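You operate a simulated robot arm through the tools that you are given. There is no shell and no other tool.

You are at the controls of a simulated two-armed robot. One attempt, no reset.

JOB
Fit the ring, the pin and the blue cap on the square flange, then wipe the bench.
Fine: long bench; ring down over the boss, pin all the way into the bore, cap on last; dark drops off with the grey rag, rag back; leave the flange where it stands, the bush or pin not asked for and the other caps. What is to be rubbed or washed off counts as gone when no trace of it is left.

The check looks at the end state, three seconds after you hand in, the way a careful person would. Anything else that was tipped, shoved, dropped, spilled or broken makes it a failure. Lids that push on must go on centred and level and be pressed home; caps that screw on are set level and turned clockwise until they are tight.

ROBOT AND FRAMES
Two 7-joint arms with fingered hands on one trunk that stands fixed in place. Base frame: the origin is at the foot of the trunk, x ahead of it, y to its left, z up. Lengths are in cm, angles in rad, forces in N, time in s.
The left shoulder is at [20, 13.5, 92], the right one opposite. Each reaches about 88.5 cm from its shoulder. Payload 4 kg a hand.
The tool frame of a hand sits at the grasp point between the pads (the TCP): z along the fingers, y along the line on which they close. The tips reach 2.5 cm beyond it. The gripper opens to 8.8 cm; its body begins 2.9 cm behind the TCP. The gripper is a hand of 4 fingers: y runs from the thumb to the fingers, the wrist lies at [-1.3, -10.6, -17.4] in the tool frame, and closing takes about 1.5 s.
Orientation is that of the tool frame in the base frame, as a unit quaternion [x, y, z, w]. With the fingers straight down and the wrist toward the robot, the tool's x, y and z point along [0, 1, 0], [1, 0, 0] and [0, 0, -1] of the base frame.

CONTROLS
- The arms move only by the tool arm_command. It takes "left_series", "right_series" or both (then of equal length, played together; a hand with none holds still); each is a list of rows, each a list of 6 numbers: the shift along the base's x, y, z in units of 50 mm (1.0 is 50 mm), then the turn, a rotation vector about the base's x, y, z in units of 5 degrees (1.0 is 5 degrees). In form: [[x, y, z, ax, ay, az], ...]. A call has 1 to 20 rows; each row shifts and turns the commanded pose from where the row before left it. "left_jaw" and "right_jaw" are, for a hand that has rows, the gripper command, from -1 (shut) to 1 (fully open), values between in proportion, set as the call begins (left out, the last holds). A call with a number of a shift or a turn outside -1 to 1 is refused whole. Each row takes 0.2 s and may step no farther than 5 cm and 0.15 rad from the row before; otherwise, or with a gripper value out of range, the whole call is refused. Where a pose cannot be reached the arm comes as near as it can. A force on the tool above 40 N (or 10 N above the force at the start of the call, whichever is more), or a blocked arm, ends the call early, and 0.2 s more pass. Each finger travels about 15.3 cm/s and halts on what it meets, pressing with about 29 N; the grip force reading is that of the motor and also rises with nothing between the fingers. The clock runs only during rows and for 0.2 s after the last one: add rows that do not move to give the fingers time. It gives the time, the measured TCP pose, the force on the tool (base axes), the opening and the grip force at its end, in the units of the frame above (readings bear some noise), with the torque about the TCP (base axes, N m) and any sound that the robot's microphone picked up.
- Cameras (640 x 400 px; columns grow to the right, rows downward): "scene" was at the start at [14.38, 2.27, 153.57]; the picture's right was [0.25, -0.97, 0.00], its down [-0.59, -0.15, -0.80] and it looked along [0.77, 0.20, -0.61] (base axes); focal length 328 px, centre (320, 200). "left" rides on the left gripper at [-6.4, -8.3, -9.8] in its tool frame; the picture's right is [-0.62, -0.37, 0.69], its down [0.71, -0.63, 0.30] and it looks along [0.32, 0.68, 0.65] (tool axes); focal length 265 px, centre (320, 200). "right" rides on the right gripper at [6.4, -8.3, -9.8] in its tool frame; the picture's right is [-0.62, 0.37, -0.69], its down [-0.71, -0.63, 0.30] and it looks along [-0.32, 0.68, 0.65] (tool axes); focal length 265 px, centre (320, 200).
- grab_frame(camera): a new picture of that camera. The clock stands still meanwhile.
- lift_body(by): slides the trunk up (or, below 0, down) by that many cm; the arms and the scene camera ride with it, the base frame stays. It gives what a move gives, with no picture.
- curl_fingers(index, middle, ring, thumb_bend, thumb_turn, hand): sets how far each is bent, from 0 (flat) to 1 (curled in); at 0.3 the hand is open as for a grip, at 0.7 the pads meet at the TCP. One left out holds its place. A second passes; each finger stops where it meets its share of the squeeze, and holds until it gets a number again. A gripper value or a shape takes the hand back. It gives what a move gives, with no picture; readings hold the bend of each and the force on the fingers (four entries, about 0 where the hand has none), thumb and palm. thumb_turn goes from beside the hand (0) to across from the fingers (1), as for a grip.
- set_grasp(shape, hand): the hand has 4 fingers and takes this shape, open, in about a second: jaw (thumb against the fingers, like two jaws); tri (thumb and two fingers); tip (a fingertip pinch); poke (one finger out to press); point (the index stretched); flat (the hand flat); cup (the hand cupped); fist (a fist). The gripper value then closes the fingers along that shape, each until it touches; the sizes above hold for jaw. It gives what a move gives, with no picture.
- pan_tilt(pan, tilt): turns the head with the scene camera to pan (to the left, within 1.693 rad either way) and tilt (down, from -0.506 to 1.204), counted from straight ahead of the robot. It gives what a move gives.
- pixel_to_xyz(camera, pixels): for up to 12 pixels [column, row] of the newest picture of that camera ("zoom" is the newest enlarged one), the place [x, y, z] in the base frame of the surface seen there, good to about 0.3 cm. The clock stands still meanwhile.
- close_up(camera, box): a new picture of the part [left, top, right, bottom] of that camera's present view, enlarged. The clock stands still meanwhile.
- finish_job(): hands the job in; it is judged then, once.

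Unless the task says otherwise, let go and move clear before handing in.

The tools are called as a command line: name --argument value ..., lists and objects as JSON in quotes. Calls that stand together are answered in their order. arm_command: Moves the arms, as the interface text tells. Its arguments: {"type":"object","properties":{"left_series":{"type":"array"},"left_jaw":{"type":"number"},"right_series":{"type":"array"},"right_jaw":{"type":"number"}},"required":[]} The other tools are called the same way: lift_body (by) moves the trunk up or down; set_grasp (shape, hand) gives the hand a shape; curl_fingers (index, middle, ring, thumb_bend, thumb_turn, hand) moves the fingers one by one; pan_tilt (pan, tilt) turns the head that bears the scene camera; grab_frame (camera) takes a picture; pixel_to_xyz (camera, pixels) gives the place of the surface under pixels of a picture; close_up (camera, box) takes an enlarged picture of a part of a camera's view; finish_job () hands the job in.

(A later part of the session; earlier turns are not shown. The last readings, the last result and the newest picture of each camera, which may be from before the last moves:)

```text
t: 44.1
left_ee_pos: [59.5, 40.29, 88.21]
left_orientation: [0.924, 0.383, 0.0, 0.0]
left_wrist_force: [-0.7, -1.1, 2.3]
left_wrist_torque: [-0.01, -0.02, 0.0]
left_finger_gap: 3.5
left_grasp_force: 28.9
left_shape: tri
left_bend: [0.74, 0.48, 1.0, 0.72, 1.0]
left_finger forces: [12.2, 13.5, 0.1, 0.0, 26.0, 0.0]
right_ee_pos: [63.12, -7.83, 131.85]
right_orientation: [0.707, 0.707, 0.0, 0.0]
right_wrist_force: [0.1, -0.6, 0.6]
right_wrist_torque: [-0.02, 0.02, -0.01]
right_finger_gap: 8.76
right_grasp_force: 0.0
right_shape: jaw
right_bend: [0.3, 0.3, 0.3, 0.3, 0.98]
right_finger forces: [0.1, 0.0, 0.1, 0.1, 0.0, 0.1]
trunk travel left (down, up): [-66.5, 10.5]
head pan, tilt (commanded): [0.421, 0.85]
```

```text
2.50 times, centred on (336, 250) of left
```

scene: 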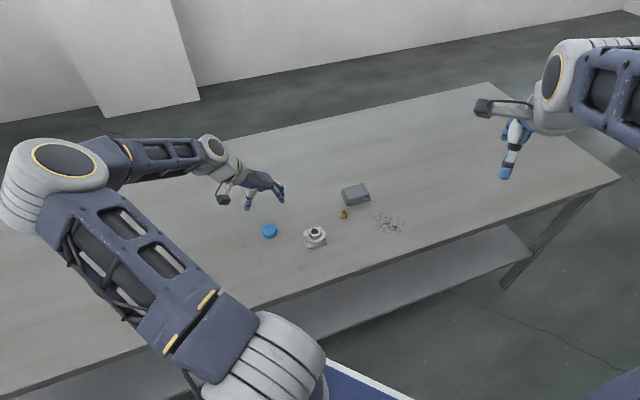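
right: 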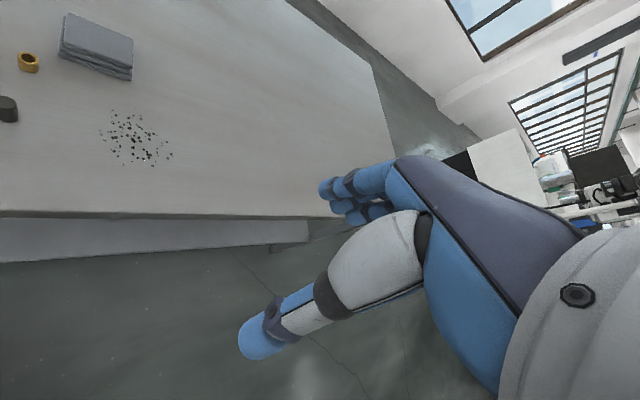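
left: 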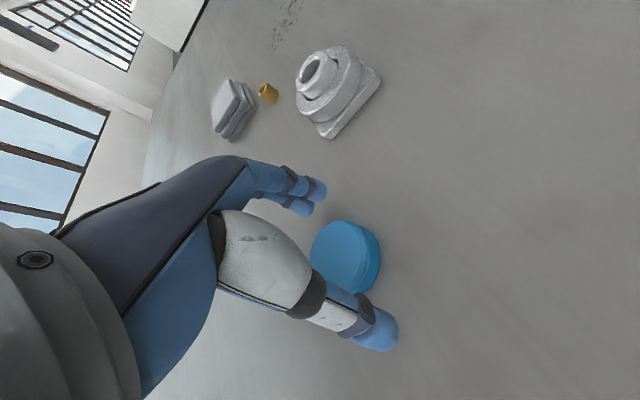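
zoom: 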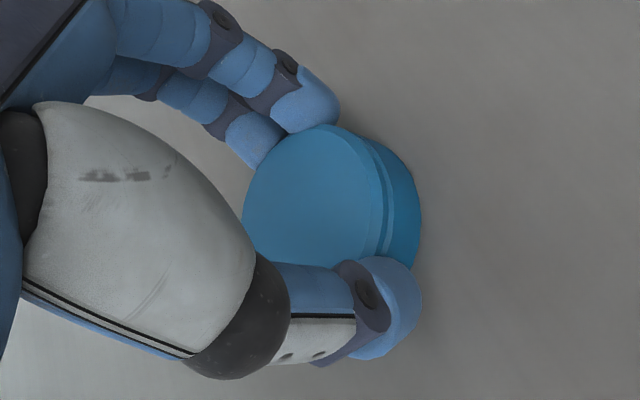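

The cap is gripped evenly (12, 13.5 and 26 N). I'll lift it and check it is level.

arm_command --left_series '[[0, 0, 0.1, 0, 0, 0], [0, 0, 0.3, 0, 0, 0], [0, 0, 0.5, 0, 0, 0], [0, 0, 0.6, 0, 0, 0], [0, 0, 0.5, 0, 0, 0], [0, 0, 0, 0, 0, 0]]'

close_up --camera "left" --box '[256, 170, 416, 330]'

close_up --camera "scene" --box '[240, 195, 304, 243]'

pixel_to_xyz --camera "zoom" --pixels '[[300, 170], [270, 170], [330, 170], [300, 140], [300, 200], [270, 195], [330, 150], [280, 150], [325, 195], [300, 155]]'

```text
t: 45.5
left_ee_pos: [59.55, 40.45, 98.33]
left_orientation: [0.924, 0.382, 0.0, 0.0]
left_wrist_force: [-0.8, 0.3, 0.3]
left_wrist_torque: [0.01, -0.03, 0.03]
left_finger_gap: 3.43
left_grasp_force: 28.8
left_shape: tri
left_bend: [0.74, 0.48, 1.0, 0.72, 1.0]
left_finger forces: [12.0, 13.6, 0.0, 0.0, 25.8, 0.0]
right_ee_pos: [63.09, -7.88, 131.95]
right_orientation: [0.707, 0.707, 0.0, 0.0]
right_wrist_force: [0.0, 0.7, 0.4]
right_wrist_torque: [0.02, 0.02, 0.0]
right_finger_gap: 8.75
right_grasp_force: 0.0
right_shape: jaw
right_bend: [0.3, 0.3, 0.3, 0.3, 0.98]
right_finger forces: [0.1, 0.0, 0.1, 0.0, 0.0, 0.0]
trunk travel left (down, up): [-66.5, 10.5]
head pan, tilt (commanded): [0.421, 0.85]
```

```text
2.50 times, centred on (336, 250) of left
```

zoom: 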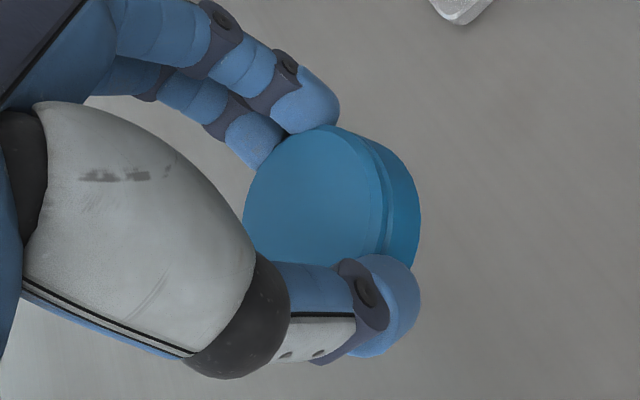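

```text
8.33 times, centred on (272, 219) of scene
```

zoom: 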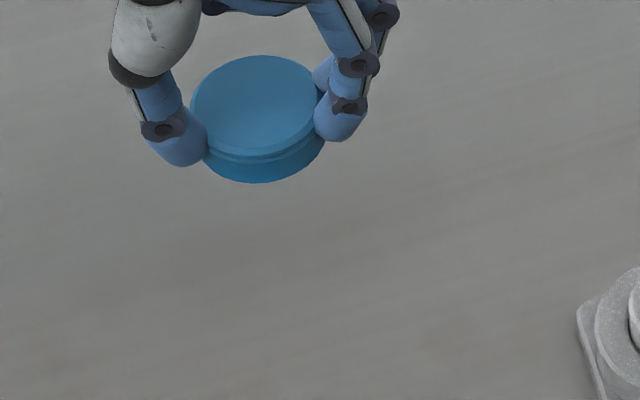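

```text
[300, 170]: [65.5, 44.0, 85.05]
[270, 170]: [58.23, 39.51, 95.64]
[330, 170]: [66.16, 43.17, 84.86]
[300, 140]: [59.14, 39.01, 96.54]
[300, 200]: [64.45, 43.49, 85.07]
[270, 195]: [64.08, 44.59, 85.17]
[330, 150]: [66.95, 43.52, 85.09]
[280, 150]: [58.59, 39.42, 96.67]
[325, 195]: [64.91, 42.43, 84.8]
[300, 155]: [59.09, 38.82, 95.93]
```

The cap hangs in the grip with its top face around (254,105) in the zoom. I'll sample the face to check level and centre.

pixel_to_xyz --camera "zoom" --pixels '[[254, 105], [197, 110], [312, 98], [254, 60], [254, 148], [215, 75], [295, 135], [295, 72], [215, 135], [225, 105], [285, 105], [254, 80]]'

```text
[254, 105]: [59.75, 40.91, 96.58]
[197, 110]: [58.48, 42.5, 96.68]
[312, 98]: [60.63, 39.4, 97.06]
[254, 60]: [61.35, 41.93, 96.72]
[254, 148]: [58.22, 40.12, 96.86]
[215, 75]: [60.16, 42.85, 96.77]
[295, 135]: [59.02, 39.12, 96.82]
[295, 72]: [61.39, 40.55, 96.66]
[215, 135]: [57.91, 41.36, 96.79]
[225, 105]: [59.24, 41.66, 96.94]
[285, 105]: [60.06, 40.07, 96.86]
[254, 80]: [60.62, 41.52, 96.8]
```

The cap's top reads level (z ≈ 96.8 all round). I'll carry it above the boss and then compare alignment in both cameras.

arm_command --left_series '[[0.1, -0.4, 0, 0, 0, 0], [0.16, -0.56, 0, 0, 0, 0], [0.16, -0.56, 0, 0, 0, 0], [0.16, -0.56, 0, 0, 0, 0], [0.172, -0.572, 0, 0, 0, 0], [0, 0, -0.4, 0, 0, 0], [0, 0, -0.4, 0, 0, 0], [0, 0, 0, 0, 0, 0]]'

close_up --camera "left" --box '[266, 180, 426, 310]'

close_up --camera "scene" --box '[288, 205, 344, 250]'

```text
t: 47.3
left_ee_pos: [63.31, 27.14, 94.19]
left_orientation: [0.924, 0.382, 0.0, 0.0]
left_wrist_force: [0.6, 0.0, 0.1]
left_wrist_torque: [0.05, 0.01, -0.04]
left_finger_gap: 3.46
left_grasp_force: 29.0
left_shape: tri
left_bend: [0.74, 0.48, 1.0, 0.72, 1.0]
left_finger forces: [12.0, 13.5, 0.0, 0.1, 25.8, 0.0]
right_ee_pos: [63.26, -7.89, 131.93]
right_orientation: [0.707, 0.707, 0.0, 0.0]
right_wrist_force: [0.1, 0.5, 0.4]
right_wrist_torque: [0.0, 0.0, 0.0]
right_finger_gap: 8.75
right_grasp_force: 0.1
right_shape: jaw
right_bend: [0.3, 0.3, 0.3, 0.3, 0.98]
right_finger forces: [0.0, 0.1, 0.0, 0.0, 0.0, 0.1]
trunk travel left (down, up): [-66.5, 10.5]
head pan, tilt (commanded): [0.421, 0.85]
```

```text
3.08 times, centred on (346, 245) of left
```

zoom: 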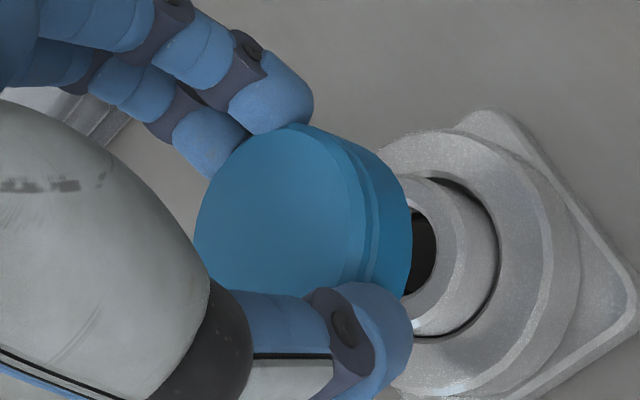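

```text
8.89 times, centred on (316, 228) of scene
```

zoom: 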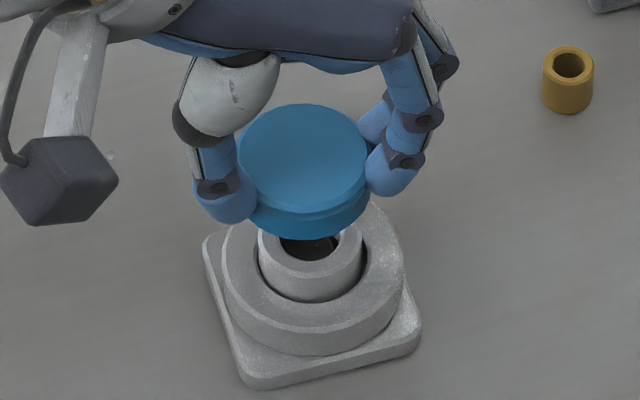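

In the scene zoom the cap (238–368, centre 303) is about 6 px (0.17 cm) left of the boss (257–364, centre 310). I'll shift it right and lower to just above the boss top.

arm_command --left_series '[[0.014, -0.031, -0.1, 0, 0, 0], [0, 0, -0.12, 0, 0, 0], [0, 0, -0.1, 0, 0, 0], [0, 0, 0, 0, 0, 0], [0, 0, 0, 0, 0, 0]]'

close_up --camera "scene" --box '[296, 212, 336, 242]'

close_up --camera "left" --box '[306, 190, 426, 290]'

```text
t: 48.5
left_ee_pos: [63.17, 26.99, 92.62]
left_orientation: [0.924, 0.383, 0.0, 0.0]
left_wrist_force: [0.6, 0.2, -0.3]
left_wrist_torque: [0.01, 0.03, 0.01]
left_finger_gap: 3.45
left_grasp_force: 29.1
left_shape: tri
left_bend: [0.74, 0.48, 1.0, 0.72, 1.0]
left_finger forces: [12.0, 13.6, 0.0, 0.1, 25.7, 0.1]
right_ee_pos: [63.16, -7.93, 131.87]
right_orientation: [0.707, 0.707, 0.001, 0.0]
right_wrist_force: [-0.5, -0.2, 0.1]
right_wrist_torque: [-0.01, 0.01, 0.02]
right_finger_gap: 8.76
right_grasp_force: 0.1
right_shape: jaw
right_bend: [0.3, 0.3, 0.3, 0.3, 0.98]
right_finger forces: [0.1, 0.0, 0.1, 0.0, 0.0, 0.1]
trunk travel left (down, up): [-66.5, 10.5]
head pan, tilt (commanded): [0.421, 0.85]
```

```text
13.33 times, centred on (316, 227) of scene
```

zoom: 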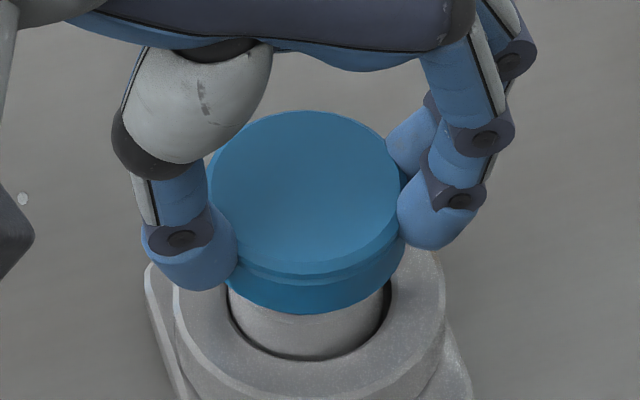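

```text
4.00 times, centred on (366, 240) of left
```

zoom: 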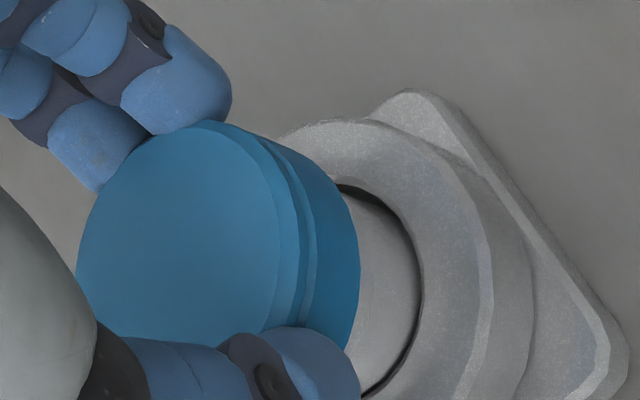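

Cap and boss now look concentric: in the scene the cap's near edge projects to y≈334 at boss-top level as expected. I'll lower in small steps until contact, watching force.

arm_command --left_series '[[0, 0, -0.03, 0, 0, 0], [0, 0, -0.03, 0, 0, 0], [0, 0, -0.03, 0, 0, 0], [0, 0, -0.03, 0, 0, 0], [0, 0, -0.03, 0, 0, 0], [0, 0, 0, 0, 0, 0]]'

close_up --camera "scene" --box '[296, 212, 336, 242]'

close_up --camera "left" --box '[306, 190, 426, 290]'

```text
t: 49.9
left_ee_pos: [63.37, 27.02, 91.92]
left_orientation: [0.924, 0.383, 0.0, 0.0]
left_wrist_force: [0.1, 0.0, 3.5]
left_wrist_torque: [0.01, 0.06, 0.02]
left_finger_gap: 3.44
left_grasp_force: 29.1
left_shape: tri
left_bend: [0.74, 0.48, 1.0, 0.73, 1.0]
left_finger forces: [12.7, 13.9, 0.1, 0.1, 26.4, 0.0]
right_ee_pos: [63.13, -7.87, 131.78]
right_orientation: [0.707, 0.707, -0.001, 0.0]
right_wrist_force: [-0.5, 0.5, -0.3]
right_wrist_torque: [-0.03, -0.01, 0.01]
right_finger_gap: 8.75
right_grasp_force: 0.0
right_shape: jaw
right_bend: [0.3, 0.3, 0.3, 0.3, 0.98]
right_finger forces: [0.0, 0.1, 0.0, 0.0, 0.1, 0.1]
trunk travel left (down, up): [-66.5, 10.5]
head pan, tilt (commanded): [0.421, 0.85]
```

```text
13.33 times, centred on (316, 227) of scene
```

zoom: 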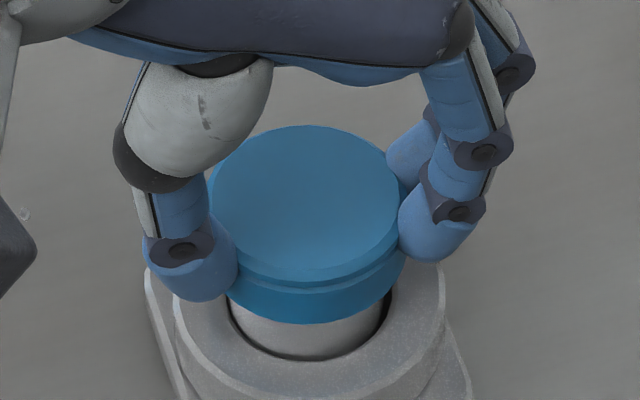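

```text
4.00 times, centred on (366, 240) of left
```

zoom: 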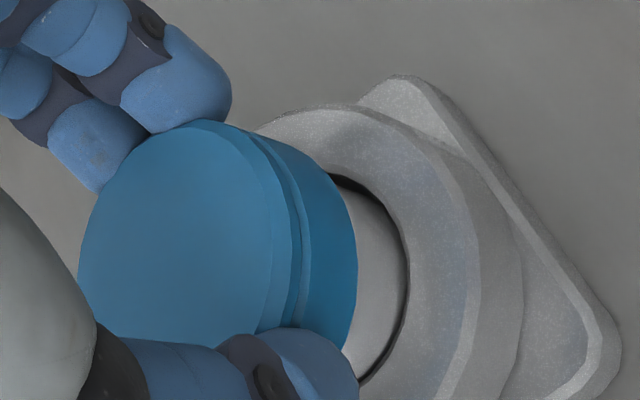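

Contact registered: about 3.5 N upward with the cap at the boss top. I'll take a still reading to confirm position and force before pressing.

arm_command --left_series '[[0, 0, 0, 0, 0, 0], [0, 0, 0, 0, 0, 0]]'

close_up --camera "scene" --box '[296, 212, 336, 242]'

pixel_to_xyz --camera "zoom" --pixels '[[305, 200], [220, 200], [390, 200], [305, 135], [305, 265], [245, 155], [365, 245], [365, 155], [245, 245], [305, 318], [305, 300], [305, 340]]'

```text
t: 50.5
left_ee_pos: [63.41, 26.91, 91.98]
left_orientation: [0.924, 0.383, 0.0, 0.0]
left_wrist_force: [0.9, -0.3, 5.7]
left_wrist_torque: [0.01, 0.05, -0.01]
left_finger_gap: 3.43
left_grasp_force: 29.2
left_shape: tri
left_bend: [0.74, 0.48, 1.0, 0.73, 1.0]
left_finger forces: [12.9, 14.2, 0.0, 0.0, 26.6, 0.0]
right_ee_pos: [63.07, -7.85, 131.89]
right_orientation: [0.707, 0.707, 0.0, 0.0]
right_wrist_force: [-1.3, -0.6, 0.0]
right_wrist_torque: [0.0, 0.0, -0.01]
right_finger_gap: 8.73
right_grasp_force: 0.1
right_shape: jaw
right_bend: [0.3, 0.3, 0.3, 0.3, 0.98]
right_finger forces: [0.1, 0.0, 0.0, 0.1, 0.0, 0.1]
trunk travel left (down, up): [-66.5, 10.5]
head pan, tilt (commanded): [0.421, 0.85]
```

```text
13.33 times, centred on (316, 227) of scene
```

zoom: 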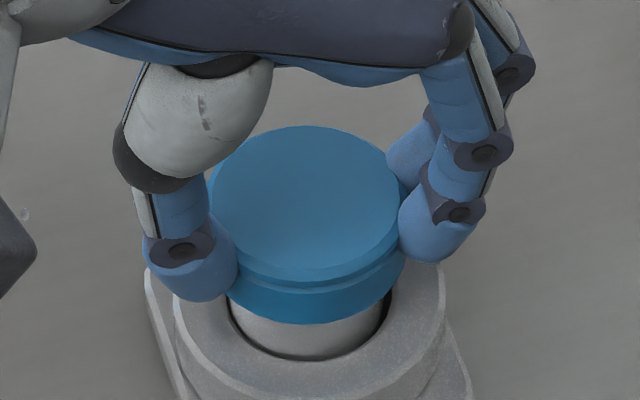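

```text
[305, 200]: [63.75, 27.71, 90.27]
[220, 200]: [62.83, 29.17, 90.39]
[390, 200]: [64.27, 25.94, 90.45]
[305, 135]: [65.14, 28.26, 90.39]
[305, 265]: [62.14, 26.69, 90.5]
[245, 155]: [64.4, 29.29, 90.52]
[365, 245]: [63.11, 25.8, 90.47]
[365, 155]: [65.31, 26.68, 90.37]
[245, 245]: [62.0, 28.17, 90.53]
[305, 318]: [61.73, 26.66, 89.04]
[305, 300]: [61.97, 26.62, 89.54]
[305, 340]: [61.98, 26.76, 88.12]
```

Both views show the cap sitting about 0.2 cm too far from the camera (its near edge at y 324 instead of 334, and in the wrist view 357 instead of ~370). I'll lift 0.5 cm, shift by (−0.21, −0.09), and lower again.

arm_command --left_series '[[0, 0, 0.12, 0, 0, 0], [-0.042, -0.018, 0, 0, 0, 0], [0, 0, 0, 0, 0, 0]]'

close_up --camera "scene" --box '[296, 212, 336, 242]'

close_up --camera "left" --box '[306, 190, 426, 290]'

```text
t: 51.3
left_ee_pos: [63.12, 26.92, 92.59]
left_orientation: [0.924, 0.382, 0.0, 0.0]
left_wrist_force: [0.5, 0.6, 0.2]
left_wrist_torque: [0.0, -0.01, -0.02]
left_finger_gap: 3.45
left_grasp_force: 28.8
left_shape: tri
left_bend: [0.74, 0.48, 1.0, 0.73, 1.0]
left_finger forces: [12.1, 14.3, 0.1, 0.0, 26.0, 0.0]
right_ee_pos: [63.13, -7.71, 131.98]
right_orientation: [0.707, 0.707, 0.0, 0.0]
right_wrist_force: [0.7, -0.2, 0.1]
right_wrist_torque: [0.0, 0.0, 0.0]
right_finger_gap: 8.74
right_grasp_force: 0.0
right_shape: jaw
right_bend: [0.3, 0.3, 0.3, 0.3, 0.98]
right_finger forces: [0.1, 0.0, 0.1, 0.0, 0.0, 0.0]
trunk travel left (down, up): [-66.5, 10.5]
head pan, tilt (commanded): [0.421, 0.85]
```

```text
13.33 times, centred on (316, 227) of scene
```

zoom: 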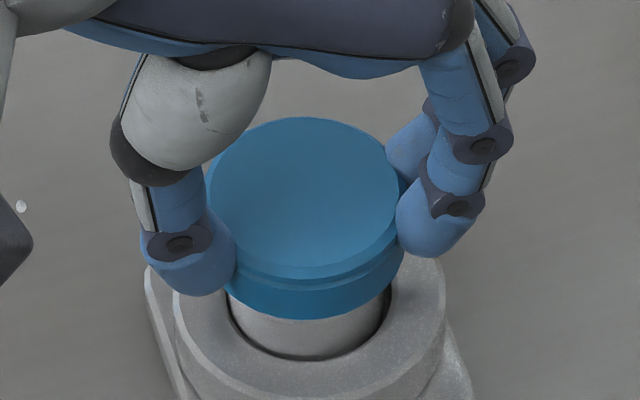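

```text
4.00 times, centred on (366, 240) of left
```

zoom: 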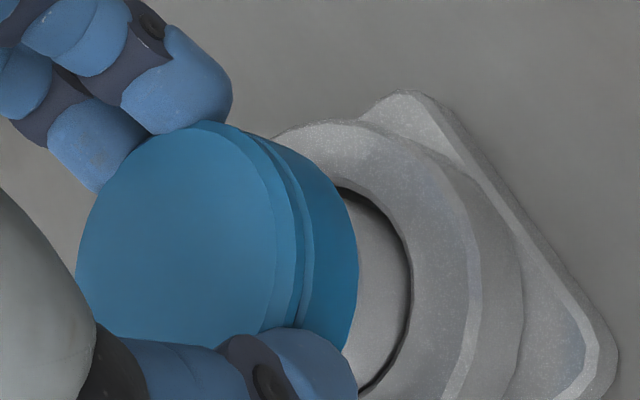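

The cap is now shifted; I'll lower in small steps past the previous contact height and watch the force.

arm_command --left_series '[[0, 0, -0.03, 0, 0, 0], [0, 0, -0.03, 0, 0, 0], [0, 0, -0.03, 0, 0, 0], [0, 0, -0.03, 0, 0, 0], [0, 0, -0.02, 0, 0, 0], [0, 0, -0.02, 0, 0, 0], [0, 0, 0, 0, 0, 0]]'

close_up --camera "scene" --box '[296, 212, 336, 242]'

close_up --camera "left" --box '[306, 190, 426, 290]'

```text
t: 52.9
left_ee_pos: [63.18, 26.91, 91.63]
left_orientation: [0.924, 0.382, 0.0, 0.0]
left_wrist_force: [-0.1, 0.4, -0.4]
left_wrist_torque: [0.0, -0.02, 0.04]
left_finger_gap: 3.44
left_grasp_force: 28.9
left_shape: tri
left_bend: [0.74, 0.48, 1.0, 0.73, 1.0]
left_finger forces: [12.0, 14.4, 0.1, 0.0, 26.1, 0.1]
right_ee_pos: [63.11, -7.84, 131.92]
right_orientation: [0.707, 0.708, 0.0, 0.0]
right_wrist_force: [-0.5, 0.0, 1.1]
right_wrist_torque: [-0.02, -0.02, -0.01]
right_finger_gap: 8.75
right_grasp_force: 0.1
right_shape: jaw
right_bend: [0.3, 0.3, 0.3, 0.3, 0.98]
right_finger forces: [0.0, 0.0, 0.1, 0.0, 0.0, 0.0]
trunk travel left (down, up): [-66.5, 10.5]
head pan, tilt (commanded): [0.421, 0.85]
```

```text
13.33 times, centred on (316, 227) of scene
```

zoom: 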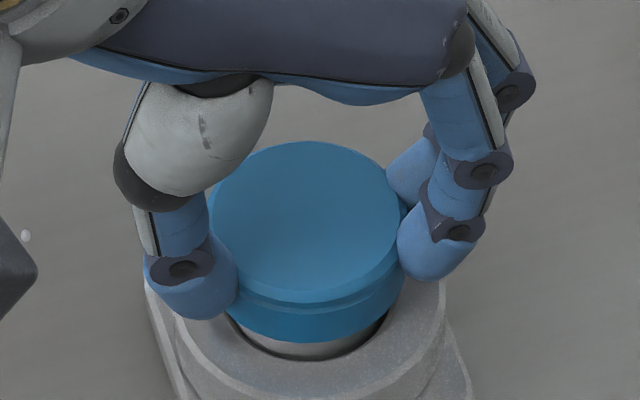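

```text
4.00 times, centred on (366, 240) of left
```

zoom: 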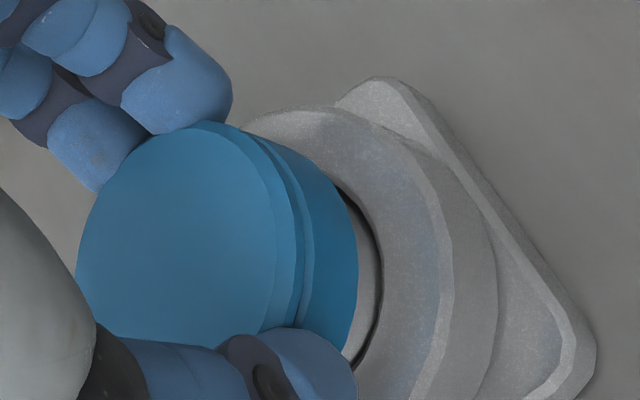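

The cap has gone past the earlier contact height with no force, so it is engaging over the boss. I'll continue down in small steps.

arm_command --left_series '[[0, 0, -0.03, 0, 0, 0], [0, 0, -0.03, 0, 0, 0], [0, 0, -0.03, 0, 0, 0], [0, 0, -0.03, 0, 0, 0], [0, 0, 0, 0, 0, 0]]'

close_up --camera "scene" --box '[296, 212, 336, 242]'

close_up --camera "left" --box '[306, 190, 426, 290]'

```text
t: 54.1
left_ee_pos: [63.22, 26.88, 91.08]
left_orientation: [0.924, 0.382, 0.0, 0.0]
left_wrist_force: [-0.8, 0.3, 1.0]
left_wrist_torque: [-0.02, 0.03, 0.02]
left_finger_gap: 3.46
left_grasp_force: 29.2
left_shape: tri
left_bend: [0.74, 0.48, 1.0, 0.73, 1.0]
left_finger forces: [12.0, 14.3, 0.0, 0.0, 26.1, 0.0]
right_ee_pos: [63.28, -7.92, 131.85]
right_orientation: [0.708, 0.707, 0.0, 0.0]
right_wrist_force: [-0.3, -0.2, -0.2]
right_wrist_torque: [0.03, 0.02, 0.01]
right_finger_gap: 8.75
right_grasp_force: 0.0
right_shape: jaw
right_bend: [0.3, 0.3, 0.3, 0.3, 0.98]
right_finger forces: [0.0, 0.0, 0.0, 0.0, 0.0, 0.0]
trunk travel left (down, up): [-66.5, 10.5]
head pan, tilt (commanded): [0.421, 0.85]
```

```text
13.33 times, centred on (316, 227) of scene
```

zoom: 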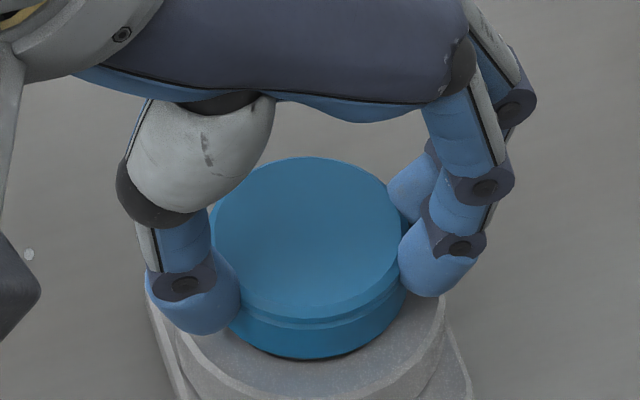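

```text
4.00 times, centred on (366, 240) of left
```

zoom: 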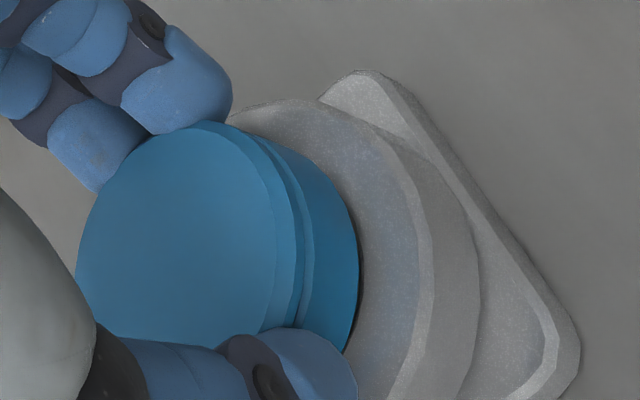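

The cap is now about 0.9 cm down over the boss with almost no force. I'll keep going gently until it meets resistance.

arm_command --left_series '[[0, 0, -0.02, 0, 0, 0], [0, 0, -0.02, 0, 0, 0], [0, 0, -0.02, 0, 0, 0], [0, 0, 0, 0, 0, 0]]'

close_up --camera "scene" --box '[296, 212, 336, 242]'

```text
t: 55.1
left_ee_pos: [63.13, 26.99, 90.82]
left_orientation: [0.924, 0.383, 0.0, 0.0]
left_wrist_force: [0.0, -0.9, 3.1]
left_wrist_torque: [-0.07, -0.04, 0.01]
left_finger_gap: 3.44
left_grasp_force: 28.7
left_shape: tri
left_bend: [0.74, 0.48, 1.0, 0.73, 1.0]
left_finger forces: [12.3, 14.7, 0.1, 0.0, 26.5, 0.0]
right_ee_pos: [63.2, -7.86, 131.88]
right_orientation: [0.707, 0.707, 0.0, 0.001]
right_wrist_force: [0.1, -0.8, 0.0]
right_wrist_torque: [0.02, 0.0, 0.01]
right_finger_gap: 8.77
right_grasp_force: 0.0
right_shape: jaw
right_bend: [0.3, 0.3, 0.3, 0.3, 0.98]
right_finger forces: [0.0, 0.0, 0.1, 0.0, 0.0, 0.1]
trunk travel left (down, up): [-66.5, 10.5]
head pan, tilt (commanded): [0.421, 0.85]
```

```text
13.33 times, centred on (316, 227) of scene
```

zoom: 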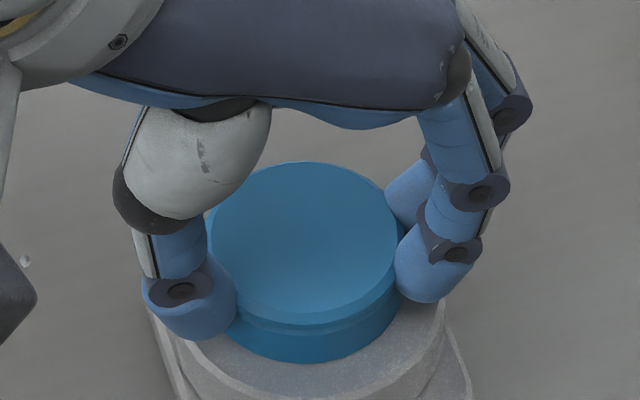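

Resistance starts (3 N) with the cap's lower edge at ring level. I'll press a bit more with the grip to seat it.

arm_command --left_series '[[0, 0, -0.02, 0, 0, 0], [0, 0, -0.02, 0, 0, 0], [0, 0, -0.02, 0, 0, 0], [0, 0, 0, 0, 0, 0]]'

close_up --camera "scene" --box '[296, 212, 336, 242]'

close_up --camera "left" --box '[306, 190, 426, 290]'

```text
t: 56.1
left_ee_pos: [63.09, 26.83, 90.5]
left_orientation: [0.924, 0.383, 0.001, 0.0]
left_wrist_force: [-1.0, 0.4, 13.6]
left_wrist_torque: [-0.06, -0.09, 0.0]
left_finger_gap: 3.46
left_grasp_force: 29.2
left_shape: tri
left_bend: [0.74, 0.48, 1.0, 0.72, 1.0]
left_finger forces: [13.1, 15.1, 0.1, 0.0, 29.2, 0.1]
right_ee_pos: [63.15, -7.84, 131.84]
right_orientation: [0.707, 0.707, 0.0, 0.0]
right_wrist_force: [0.0, 0.1, 0.3]
right_wrist_torque: [0.0, 0.03, 0.04]
right_finger_gap: 8.74
right_grasp_force: 0.1
right_shape: jaw
right_bend: [0.3, 0.3, 0.3, 0.3, 0.98]
right_finger forces: [0.0, 0.1, 0.0, 0.0, 0.0, 0.1]
trunk travel left (down, up): [-66.5, 10.5]
head pan, tilt (commanded): [0.421, 0.85]
```

```text
13.33 times, centred on (316, 227) of scene
```

zoom: 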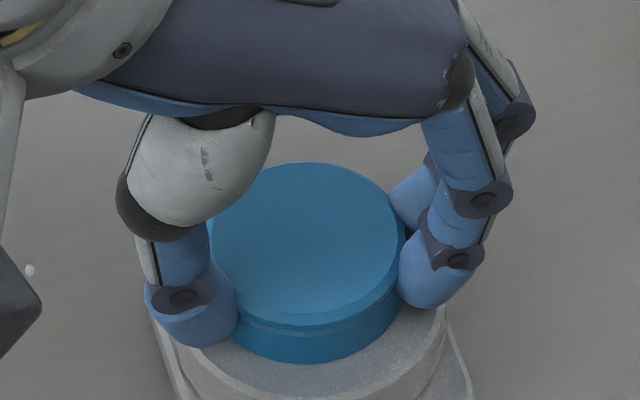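

```text
4.00 times, centred on (366, 240) of left
```

zoom: 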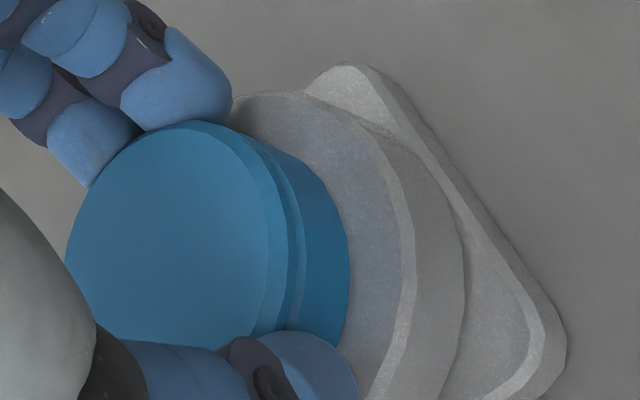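

The grip slid slightly on the cap at 13.6 N while its lower edge stayed at (310,362), touching the ring: it has bottomed. I'll unload, open the fingers and check how it sits.

arm_command --left_series '[[0, 0, 0.05, 0, 0, 0], [0, 0, 0, 0, 0, 0]]'

arm_command --left_series '[[0, 0, 0, 0, 0, 0], [0, 0, 0, 0, 0, 0], [0, 0, 0, 0, 0, 0], [0, 0, 0, 0, 0, 0], [0, 0, 0, 0, 0, 0]]' --left_jaw 0.8

close_up --camera "scene" --box '[296, 212, 336, 242]'

pixel_to_xyz --camera "zoom" --pixels '[[305, 235], [220, 240], [390, 240], [305, 172], [305, 305], [245, 190], [365, 285], [365, 190], [245, 285], [310, 355], [310, 380], [420, 300]]'

```text
t: 56.7
left_ee_pos: [62.99, 26.78, 90.81]
left_orientation: [0.924, 0.382, 0.0, 0.0]
left_wrist_force: [1.2, 0.9, 4.0]
left_wrist_torque: [-0.03, -0.06, -0.02]
left_finger_gap: 3.49
left_grasp_force: 29.1
left_shape: tri
left_bend: [0.74, 0.48, 1.0, 0.72, 1.0]
left_finger forces: [13.0, 15.6, 0.1, 0.0, 28.4, 0.0]
right_ee_pos: [63.12, -7.97, 131.97]
right_orientation: [0.707, 0.708, 0.0, 0.0]
right_wrist_force: [-0.8, 0.9, 0.4]
right_wrist_torque: [0.02, 0.01, -0.02]
right_finger_gap: 8.78
right_grasp_force: 0.0
right_shape: jaw
right_bend: [0.3, 0.3, 0.3, 0.3, 0.98]
right_finger forces: [0.1, 0.0, 0.0, 0.0, 0.1, 0.0]
trunk travel left (down, up): [-66.5, 10.5]
head pan, tilt (commanded): [0.421, 0.85]
```

```text
t: 57.9
left_ee_pos: [63.09, 26.87, 90.75]
left_orientation: [0.924, 0.382, 0.001, 0.0]
left_wrist_force: [-0.2, -0.8, 0.6]
left_wrist_torque: [-0.01, -0.01, 0.01]
left_finger_gap: 7.92
left_grasp_force: 0.0
left_shape: tri
left_bend: [0.29, 0.32, 0.99, 0.34, 0.98]
left_finger forces: [0.0, 0.0, 0.0, 0.0, 0.1, 0.0]
right_ee_pos: [63.18, -7.9, 131.96]
right_orientation: [0.707, 0.707, 0.001, 0.0]
right_wrist_force: [-0.6, 0.6, 0.5]
right_wrist_torque: [0.02, -0.01, 0.01]
right_finger_gap: 8.75
right_grasp_force: 0.2
right_shape: jaw
right_bend: [0.3, 0.3, 0.3, 0.3, 0.98]
right_finger forces: [0.1, 0.1, 0.0, 0.1, 0.0, 0.0]
trunk travel left (down, up): [-66.5, 10.5]
head pan, tilt (commanded): [0.421, 0.85]
```

```text
13.33 times, centred on (316, 227) of scene
```

zoom: 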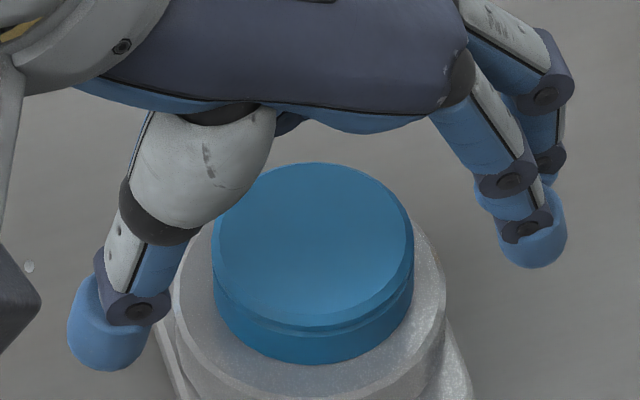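

```text
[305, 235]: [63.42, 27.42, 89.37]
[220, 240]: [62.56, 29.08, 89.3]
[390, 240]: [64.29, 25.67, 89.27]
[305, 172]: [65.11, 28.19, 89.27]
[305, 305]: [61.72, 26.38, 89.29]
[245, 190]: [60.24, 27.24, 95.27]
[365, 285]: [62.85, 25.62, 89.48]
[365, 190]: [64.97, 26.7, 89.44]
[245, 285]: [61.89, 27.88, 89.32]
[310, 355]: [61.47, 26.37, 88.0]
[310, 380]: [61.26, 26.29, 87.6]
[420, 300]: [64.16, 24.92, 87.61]
```

The cap sits level (top z ≈ 89.3 all round) with its edge on the ring. I'll raise the hand, close the fingertips into a cluster and use them to press the cap home.

arm_command --left_series '[[0, 0, 0.3, 0, 0, 0], [0, 0, 0.4, 0, 0, 0], [0, 0, 0.4, 0, 0, 0], [0, 0, 0.3, 0, 0, 0], [0, 0, 0, 0, 0, 0]]'

arm_command --left_series '[[0, 0, 0, 0, 0, 0], [0, 0, 0, 0, 0, 0], [0, 0, 0, 0, 0, 0], [0, 0, 0, 0, 0, 0], [0, 0, 0, 0, 0, 0], [0, 0, 0, 0, 0, 0], [0, 0, 0, 0, 0, 0]]' --left_jaw -1

close_up --camera "scene" --box '[284, 195, 348, 245]'

grab_frame --camera "left"

```text
t: 59.1
left_ee_pos: [63.01, 26.86, 97.65]
left_orientation: [0.924, 0.383, 0.0, 0.0]
left_wrist_force: [-0.2, 0.1, 1.0]
left_wrist_torque: [0.0, -0.01, 0.03]
left_finger_gap: 7.89
left_grasp_force: 0.2
left_shape: tri
left_bend: [0.29, 0.32, 0.99, 0.34, 0.98]
left_finger forces: [0.0, 0.0, 0.0, 0.0, 0.1, 0.1]
right_ee_pos: [63.24, -7.82, 131.94]
right_orientation: [0.707, 0.707, 0.0, 0.0]
right_wrist_force: [0.1, -0.1, 0.0]
right_wrist_torque: [-0.01, -0.02, 0.02]
right_finger_gap: 8.75
right_grasp_force: 0.0
right_shape: jaw
right_bend: [0.3, 0.3, 0.3, 0.3, 0.98]
right_finger forces: [0.0, 0.1, 0.1, 0.0, 0.0, 0.0]
trunk travel left (down, up): [-66.5, 10.5]
head pan, tilt (commanded): [0.421, 0.85]
```

```text
t: 60.7
left_ee_pos: [63.1, 26.87, 97.75]
left_orientation: [0.924, 0.382, 0.0, 0.0]
left_wrist_force: [-0.5, 0.0, 0.1]
left_wrist_torque: [-0.03, -0.01, 0.01]
left_finger_gap: 0.0
left_grasp_force: 28.4
left_shape: tri
left_bend: [0.7, 0.7, 1.0, 0.35, 1.0]
left_finger forces: [0.1, 0.0, 0.0, 0.0, 0.1, 0.0]
right_ee_pos: [63.14, -7.87, 131.85]
right_orientation: [0.707, 0.707, 0.0, 0.0]
right_wrist_force: [0.9, -0.2, 1.6]
right_wrist_torque: [-0.01, 0.0, 0.0]
right_finger_gap: 8.74
right_grasp_force: 0.1
right_shape: jaw
right_bend: [0.3, 0.3, 0.3, 0.3, 0.98]
right_finger forces: [0.1, 0.0, 0.0, 0.1, 0.0, 0.0]
trunk travel left (down, up): [-66.5, 10.5]
head pan, tilt (commanded): [0.421, 0.85]
```

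```text
8.00 times, centred on (316, 220) of scene
```

zoom: 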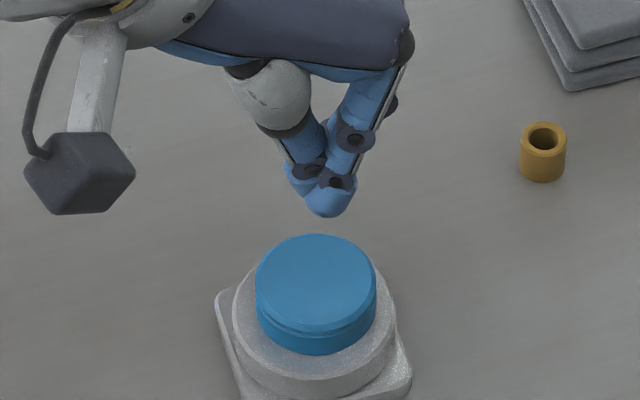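

```text
taken
```

left: 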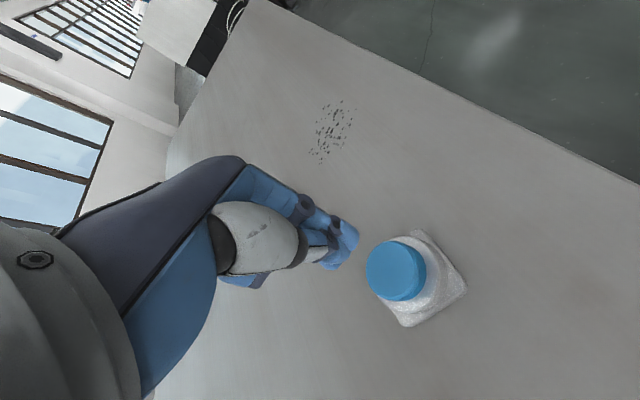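

The fingertips are closed into a cluster at (328,200), with the cap below at (316,285). I'll measure where the tips are relative to the cap's centre.

close_up --camera "scene" --box '[300, 205, 332, 235]'

pixel_to_xyz --camera "zoom" --pixels '[[316, 160], [340, 150], [300, 130], [330, 175], [345, 170], [280, 130]]'

```text
13.33 times, centred on (316, 220) of scene
```

zoom: 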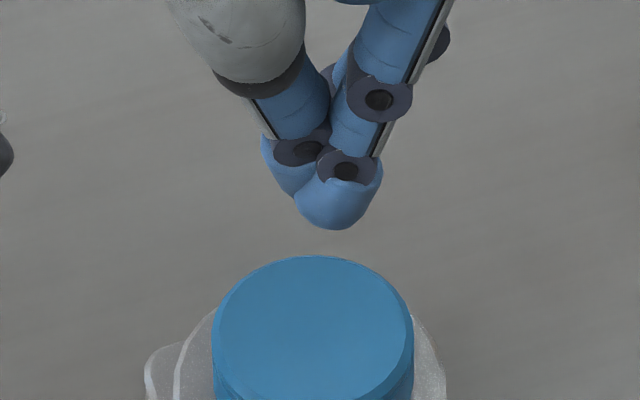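

```text
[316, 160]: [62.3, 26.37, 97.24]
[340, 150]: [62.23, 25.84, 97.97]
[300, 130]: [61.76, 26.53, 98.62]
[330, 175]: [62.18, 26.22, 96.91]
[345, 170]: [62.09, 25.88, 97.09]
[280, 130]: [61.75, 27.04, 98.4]
```

The cluster sits around the TCP (63.1, 26.9), so I'll shift (+0.38, +0.4) to the cap's centre and lower to just above it.

arm_command --left_series '[[0.076, 0.08, -0.2, 0, 0, 0], [0, 0, -0.4, 0, 0, 0], [0, 0, -0.4, 0, 0, 0], [0, 0, -0.06, 0, 0, 0], [0, 0, 0, 0, 0, 0]]'

close_up --camera "scene" --box '[296, 205, 336, 240]'

close_up --camera "left" --box '[276, 190, 436, 320]'

```text
t: 61.9
left_ee_pos: [63.29, 27.38, 92.35]
left_orientation: [0.924, 0.383, 0.0, 0.001]
left_wrist_force: [0.5, 0.9, -0.4]
left_wrist_torque: [0.01, -0.02, 0.03]
left_finger_gap: 0.0
left_grasp_force: 29.3
left_shape: tri
left_bend: [0.7, 0.7, 1.0, 0.35, 1.0]
left_finger forces: [0.0, 0.0, 0.0, 0.0, 0.1, 0.0]
right_ee_pos: [63.08, -7.86, 131.9]
right_orientation: [0.707, 0.707, 0.0, -0.001]
right_wrist_force: [1.4, -0.4, 0.0]
right_wrist_torque: [0.01, 0.02, 0.01]
right_finger_gap: 8.77
right_grasp_force: 0.0
right_shape: jaw
right_bend: [0.3, 0.3, 0.3, 0.3, 0.98]
right_finger forces: [0.0, 0.0, 0.0, 0.0, 0.0, 0.0]
trunk travel left (down, up): [-66.5, 10.5]
head pan, tilt (commanded): [0.421, 0.85]
```

```text
11.43 times, centred on (316, 222) of scene
```

zoom: 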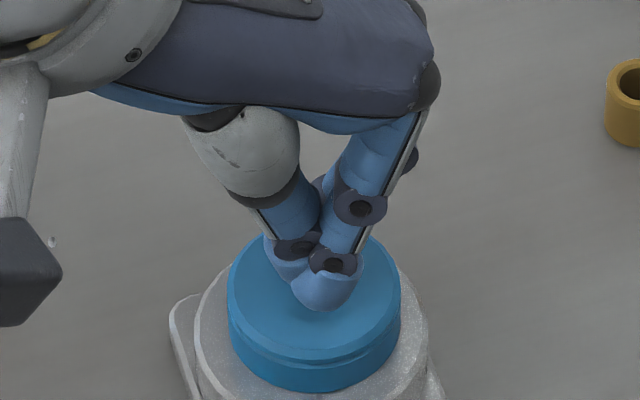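

```text
3.08 times, centred on (356, 255) of left
```

zoom: 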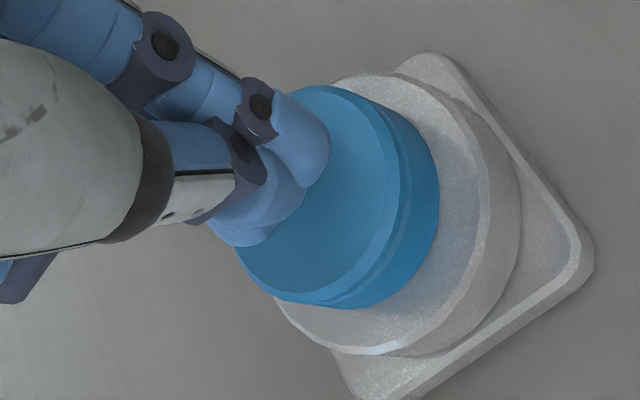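

The tips hover about half a cm over the cap's top, near its centre. I'll lower until contact and press, watching the force.

arm_command --left_series '[[0, 0, -0.04, 0, 0, 0], [0, 0, -0.04, 0, 0, 0], [0, 0, -0.03, 0, 0, 0], [0, 0, 0, 0, 0, 0]]'

```text
t: 62.9
left_ee_pos: [63.51, 27.2, 91.96]
left_orientation: [0.924, 0.383, 0.0, 0.0]
left_wrist_force: [-0.3, -0.1, 4.9]
left_wrist_torque: [0.04, -0.05, -0.01]
left_finger_gap: 0.02
left_grasp_force: 29.1
left_shape: tri
left_bend: [0.7, 0.7, 1.0, 0.35, 1.0]
left_finger forces: [0.0, 0.0, 0.1, 0.0, 0.1, 0.0]
right_ee_pos: [63.22, -7.85, 132.0]
right_orientation: [0.707, 0.707, 0.0, 0.0]
right_wrist_force: [-1.0, 0.2, 0.7]
right_wrist_torque: [-0.03, 0.0, 0.03]
right_finger_gap: 8.77
right_grasp_force: 0.1
right_shape: jaw
right_bend: [0.3, 0.3, 0.3, 0.3, 0.98]
right_finger forces: [0.1, 0.0, 0.0, 0.1, 0.0, 0.0]
trunk travel left (down, up): [-66.5, 10.5]
head pan, tilt (commanded): [0.421, 0.85]
```

Contact at about 5 N. I'll press further in small steps toward ~30 N.

arm_command --left_series '[[0, 0, -0.03, 0, 0, 0], [0, 0, -0.03, 0, 0, 0], [0, 0, 0, 0, 0, 0]]'

arm_command --left_series '[[0, 0, -0.03, 0, 0, 0], [0, 0, -0.03, 0, 0, 0], [0, 0, 0, 0, 0, 0]]'

close_up --camera "scene" --box '[296, 205, 336, 240]'

```text
t: 63.7
left_ee_pos: [63.61, 27.29, 91.84]
left_orientation: [0.924, 0.383, 0.002, 0.001]
left_wrist_force: [-5.9, -1.3, 39.3]
left_wrist_torque: [0.33, -0.12, 0.03]
left_finger_gap: 0.0
left_grasp_force: 28.9
left_shape: tri
left_bend: [0.7, 0.7, 1.0, 0.35, 1.0]
left_finger forces: [0.0, 90.3, 0.0, 0.0, 0.0, 0.0]
right_ee_pos: [63.09, -7.98, 132.0]
right_orientation: [0.707, 0.707, -0.001, 0.0]
right_wrist_force: [0.1, -0.5, 0.5]
right_wrist_torque: [-0.02, 0.01, -0.01]
right_finger_gap: 8.77
right_grasp_force: 0.1
right_shape: jaw
right_bend: [0.3, 0.3, 0.3, 0.3, 0.98]
right_finger forces: [0.0, 0.1, 0.0, 0.0, 0.0, 0.0]
trunk travel left (down, up): [-66.5, 10.5]
head pan, tilt (commanded): [0.421, 0.85]
```

```text
t: 64.2
left_ee_pos: [63.76, 27.21, 91.73]
left_orientation: [0.924, 0.383, 0.005, 0.002]
left_wrist_force: [-2.6, 1.1, 21.2]
left_wrist_torque: [0.29, -0.03, 0.01]
left_finger_gap: 0.03
left_grasp_force: 29.7
left_shape: tri
left_bend: [0.7, 0.7, 1.0, 0.35, 1.0]
left_finger forces: [0.0, 0.0, 0.0, 0.0, 0.0, 0.0]
right_ee_pos: [63.02, -7.89, 131.8]
right_orientation: [0.707, 0.707, 0.0, 0.001]
right_wrist_force: [-0.6, -0.3, -0.2]
right_wrist_torque: [0.01, -0.02, -0.02]
right_finger_gap: 8.75
right_grasp_force: 0.0
right_shape: jaw
right_bend: [0.3, 0.3, 0.3, 0.3, 0.98]
right_finger forces: [0.1, 0.1, 0.0, 0.1, 0.0, 0.1]
trunk travel left (down, up): [-66.5, 10.5]
head pan, tilt (commanded): [0.421, 0.85]
stopped in row 2 (left hand): the force on the tool passed its limit at 53 N (the readings are from after the stop); the commanded pose is now the measured one
```

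```text
11.43 times, centred on (316, 222) of scene
```

zoom: 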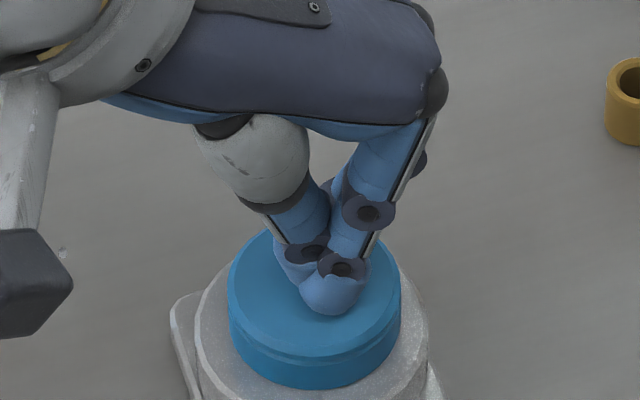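

The press peaked at about 53 N with no click and the cap stayed level. I'll raise the hand away and inspect the cap's height and level.

arm_command --left_series '[[0, 0, 0.1, 0, 0, 0], [0, 0, 0.3, 0, 0, 0], [0, 0, 0.5, 0, 0, 0], [0, 0, 0.5, 0, 0, 0], [0, 0, 0.5, 0, 0, 0], [0, 0, 0, 0, 0, 0]]'

close_up --camera "scene" --box '[296, 212, 336, 242]'

pixel_to_xyz --camera "zoom" --pixels '[[313, 237], [222, 240], [405, 235], [313, 172], [313, 305], [245, 190], [380, 285], [380, 190], [245, 285], [313, 355], [313, 380], [430, 300]]'

grab_frame --camera "left"

```text
t: 65.6
left_ee_pos: [63.69, 27.18, 101.15]
left_orientation: [0.924, 0.383, 0.001, 0.001]
left_wrist_force: [0.8, 0.1, 0.0]
left_wrist_torque: [-0.01, 0.0, 0.03]
left_finger_gap: 0.0
left_grasp_force: 29.1
left_shape: tri
left_bend: [0.7, 0.7, 1.0, 0.35, 1.0]
left_finger forces: [0.0, 0.0, 0.0, 0.1, 0.0, 0.0]
right_ee_pos: [63.24, -7.84, 131.8]
right_orientation: [0.707, 0.707, 0.0, -0.001]
right_wrist_force: [-0.3, -0.6, -0.4]
right_wrist_torque: [-0.01, 0.02, 0.03]
right_finger_gap: 8.73
right_grasp_force: 0.1
right_shape: jaw
right_bend: [0.3, 0.3, 0.3, 0.3, 0.98]
right_finger forces: [0.0, 0.0, 0.0, 0.0, 0.0, 0.0]
trunk travel left (down, up): [-66.5, 10.5]
head pan, tilt (commanded): [0.421, 0.85]
```

```text
13.33 times, centred on (316, 227) of scene
```

zoom: 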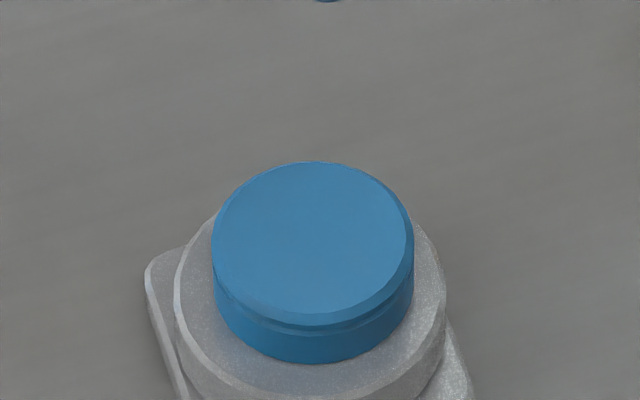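

```text
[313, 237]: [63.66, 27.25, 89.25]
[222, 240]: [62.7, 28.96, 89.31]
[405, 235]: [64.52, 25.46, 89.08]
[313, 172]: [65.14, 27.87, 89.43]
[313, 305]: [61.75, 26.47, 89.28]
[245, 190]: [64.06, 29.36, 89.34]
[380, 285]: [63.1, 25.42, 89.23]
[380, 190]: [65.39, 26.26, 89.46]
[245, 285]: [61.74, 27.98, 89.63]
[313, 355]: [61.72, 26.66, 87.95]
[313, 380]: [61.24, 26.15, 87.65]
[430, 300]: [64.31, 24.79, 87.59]
```

```text
taken
```

left: 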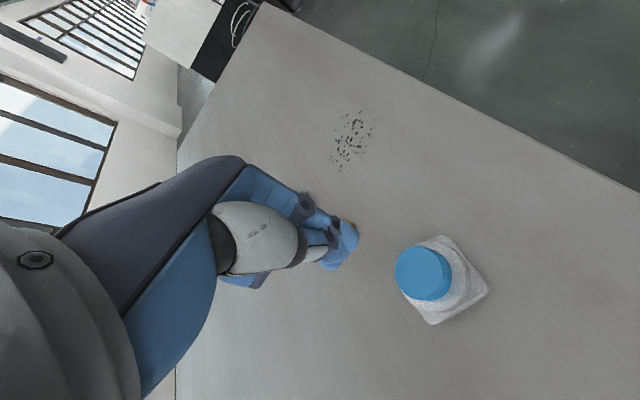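

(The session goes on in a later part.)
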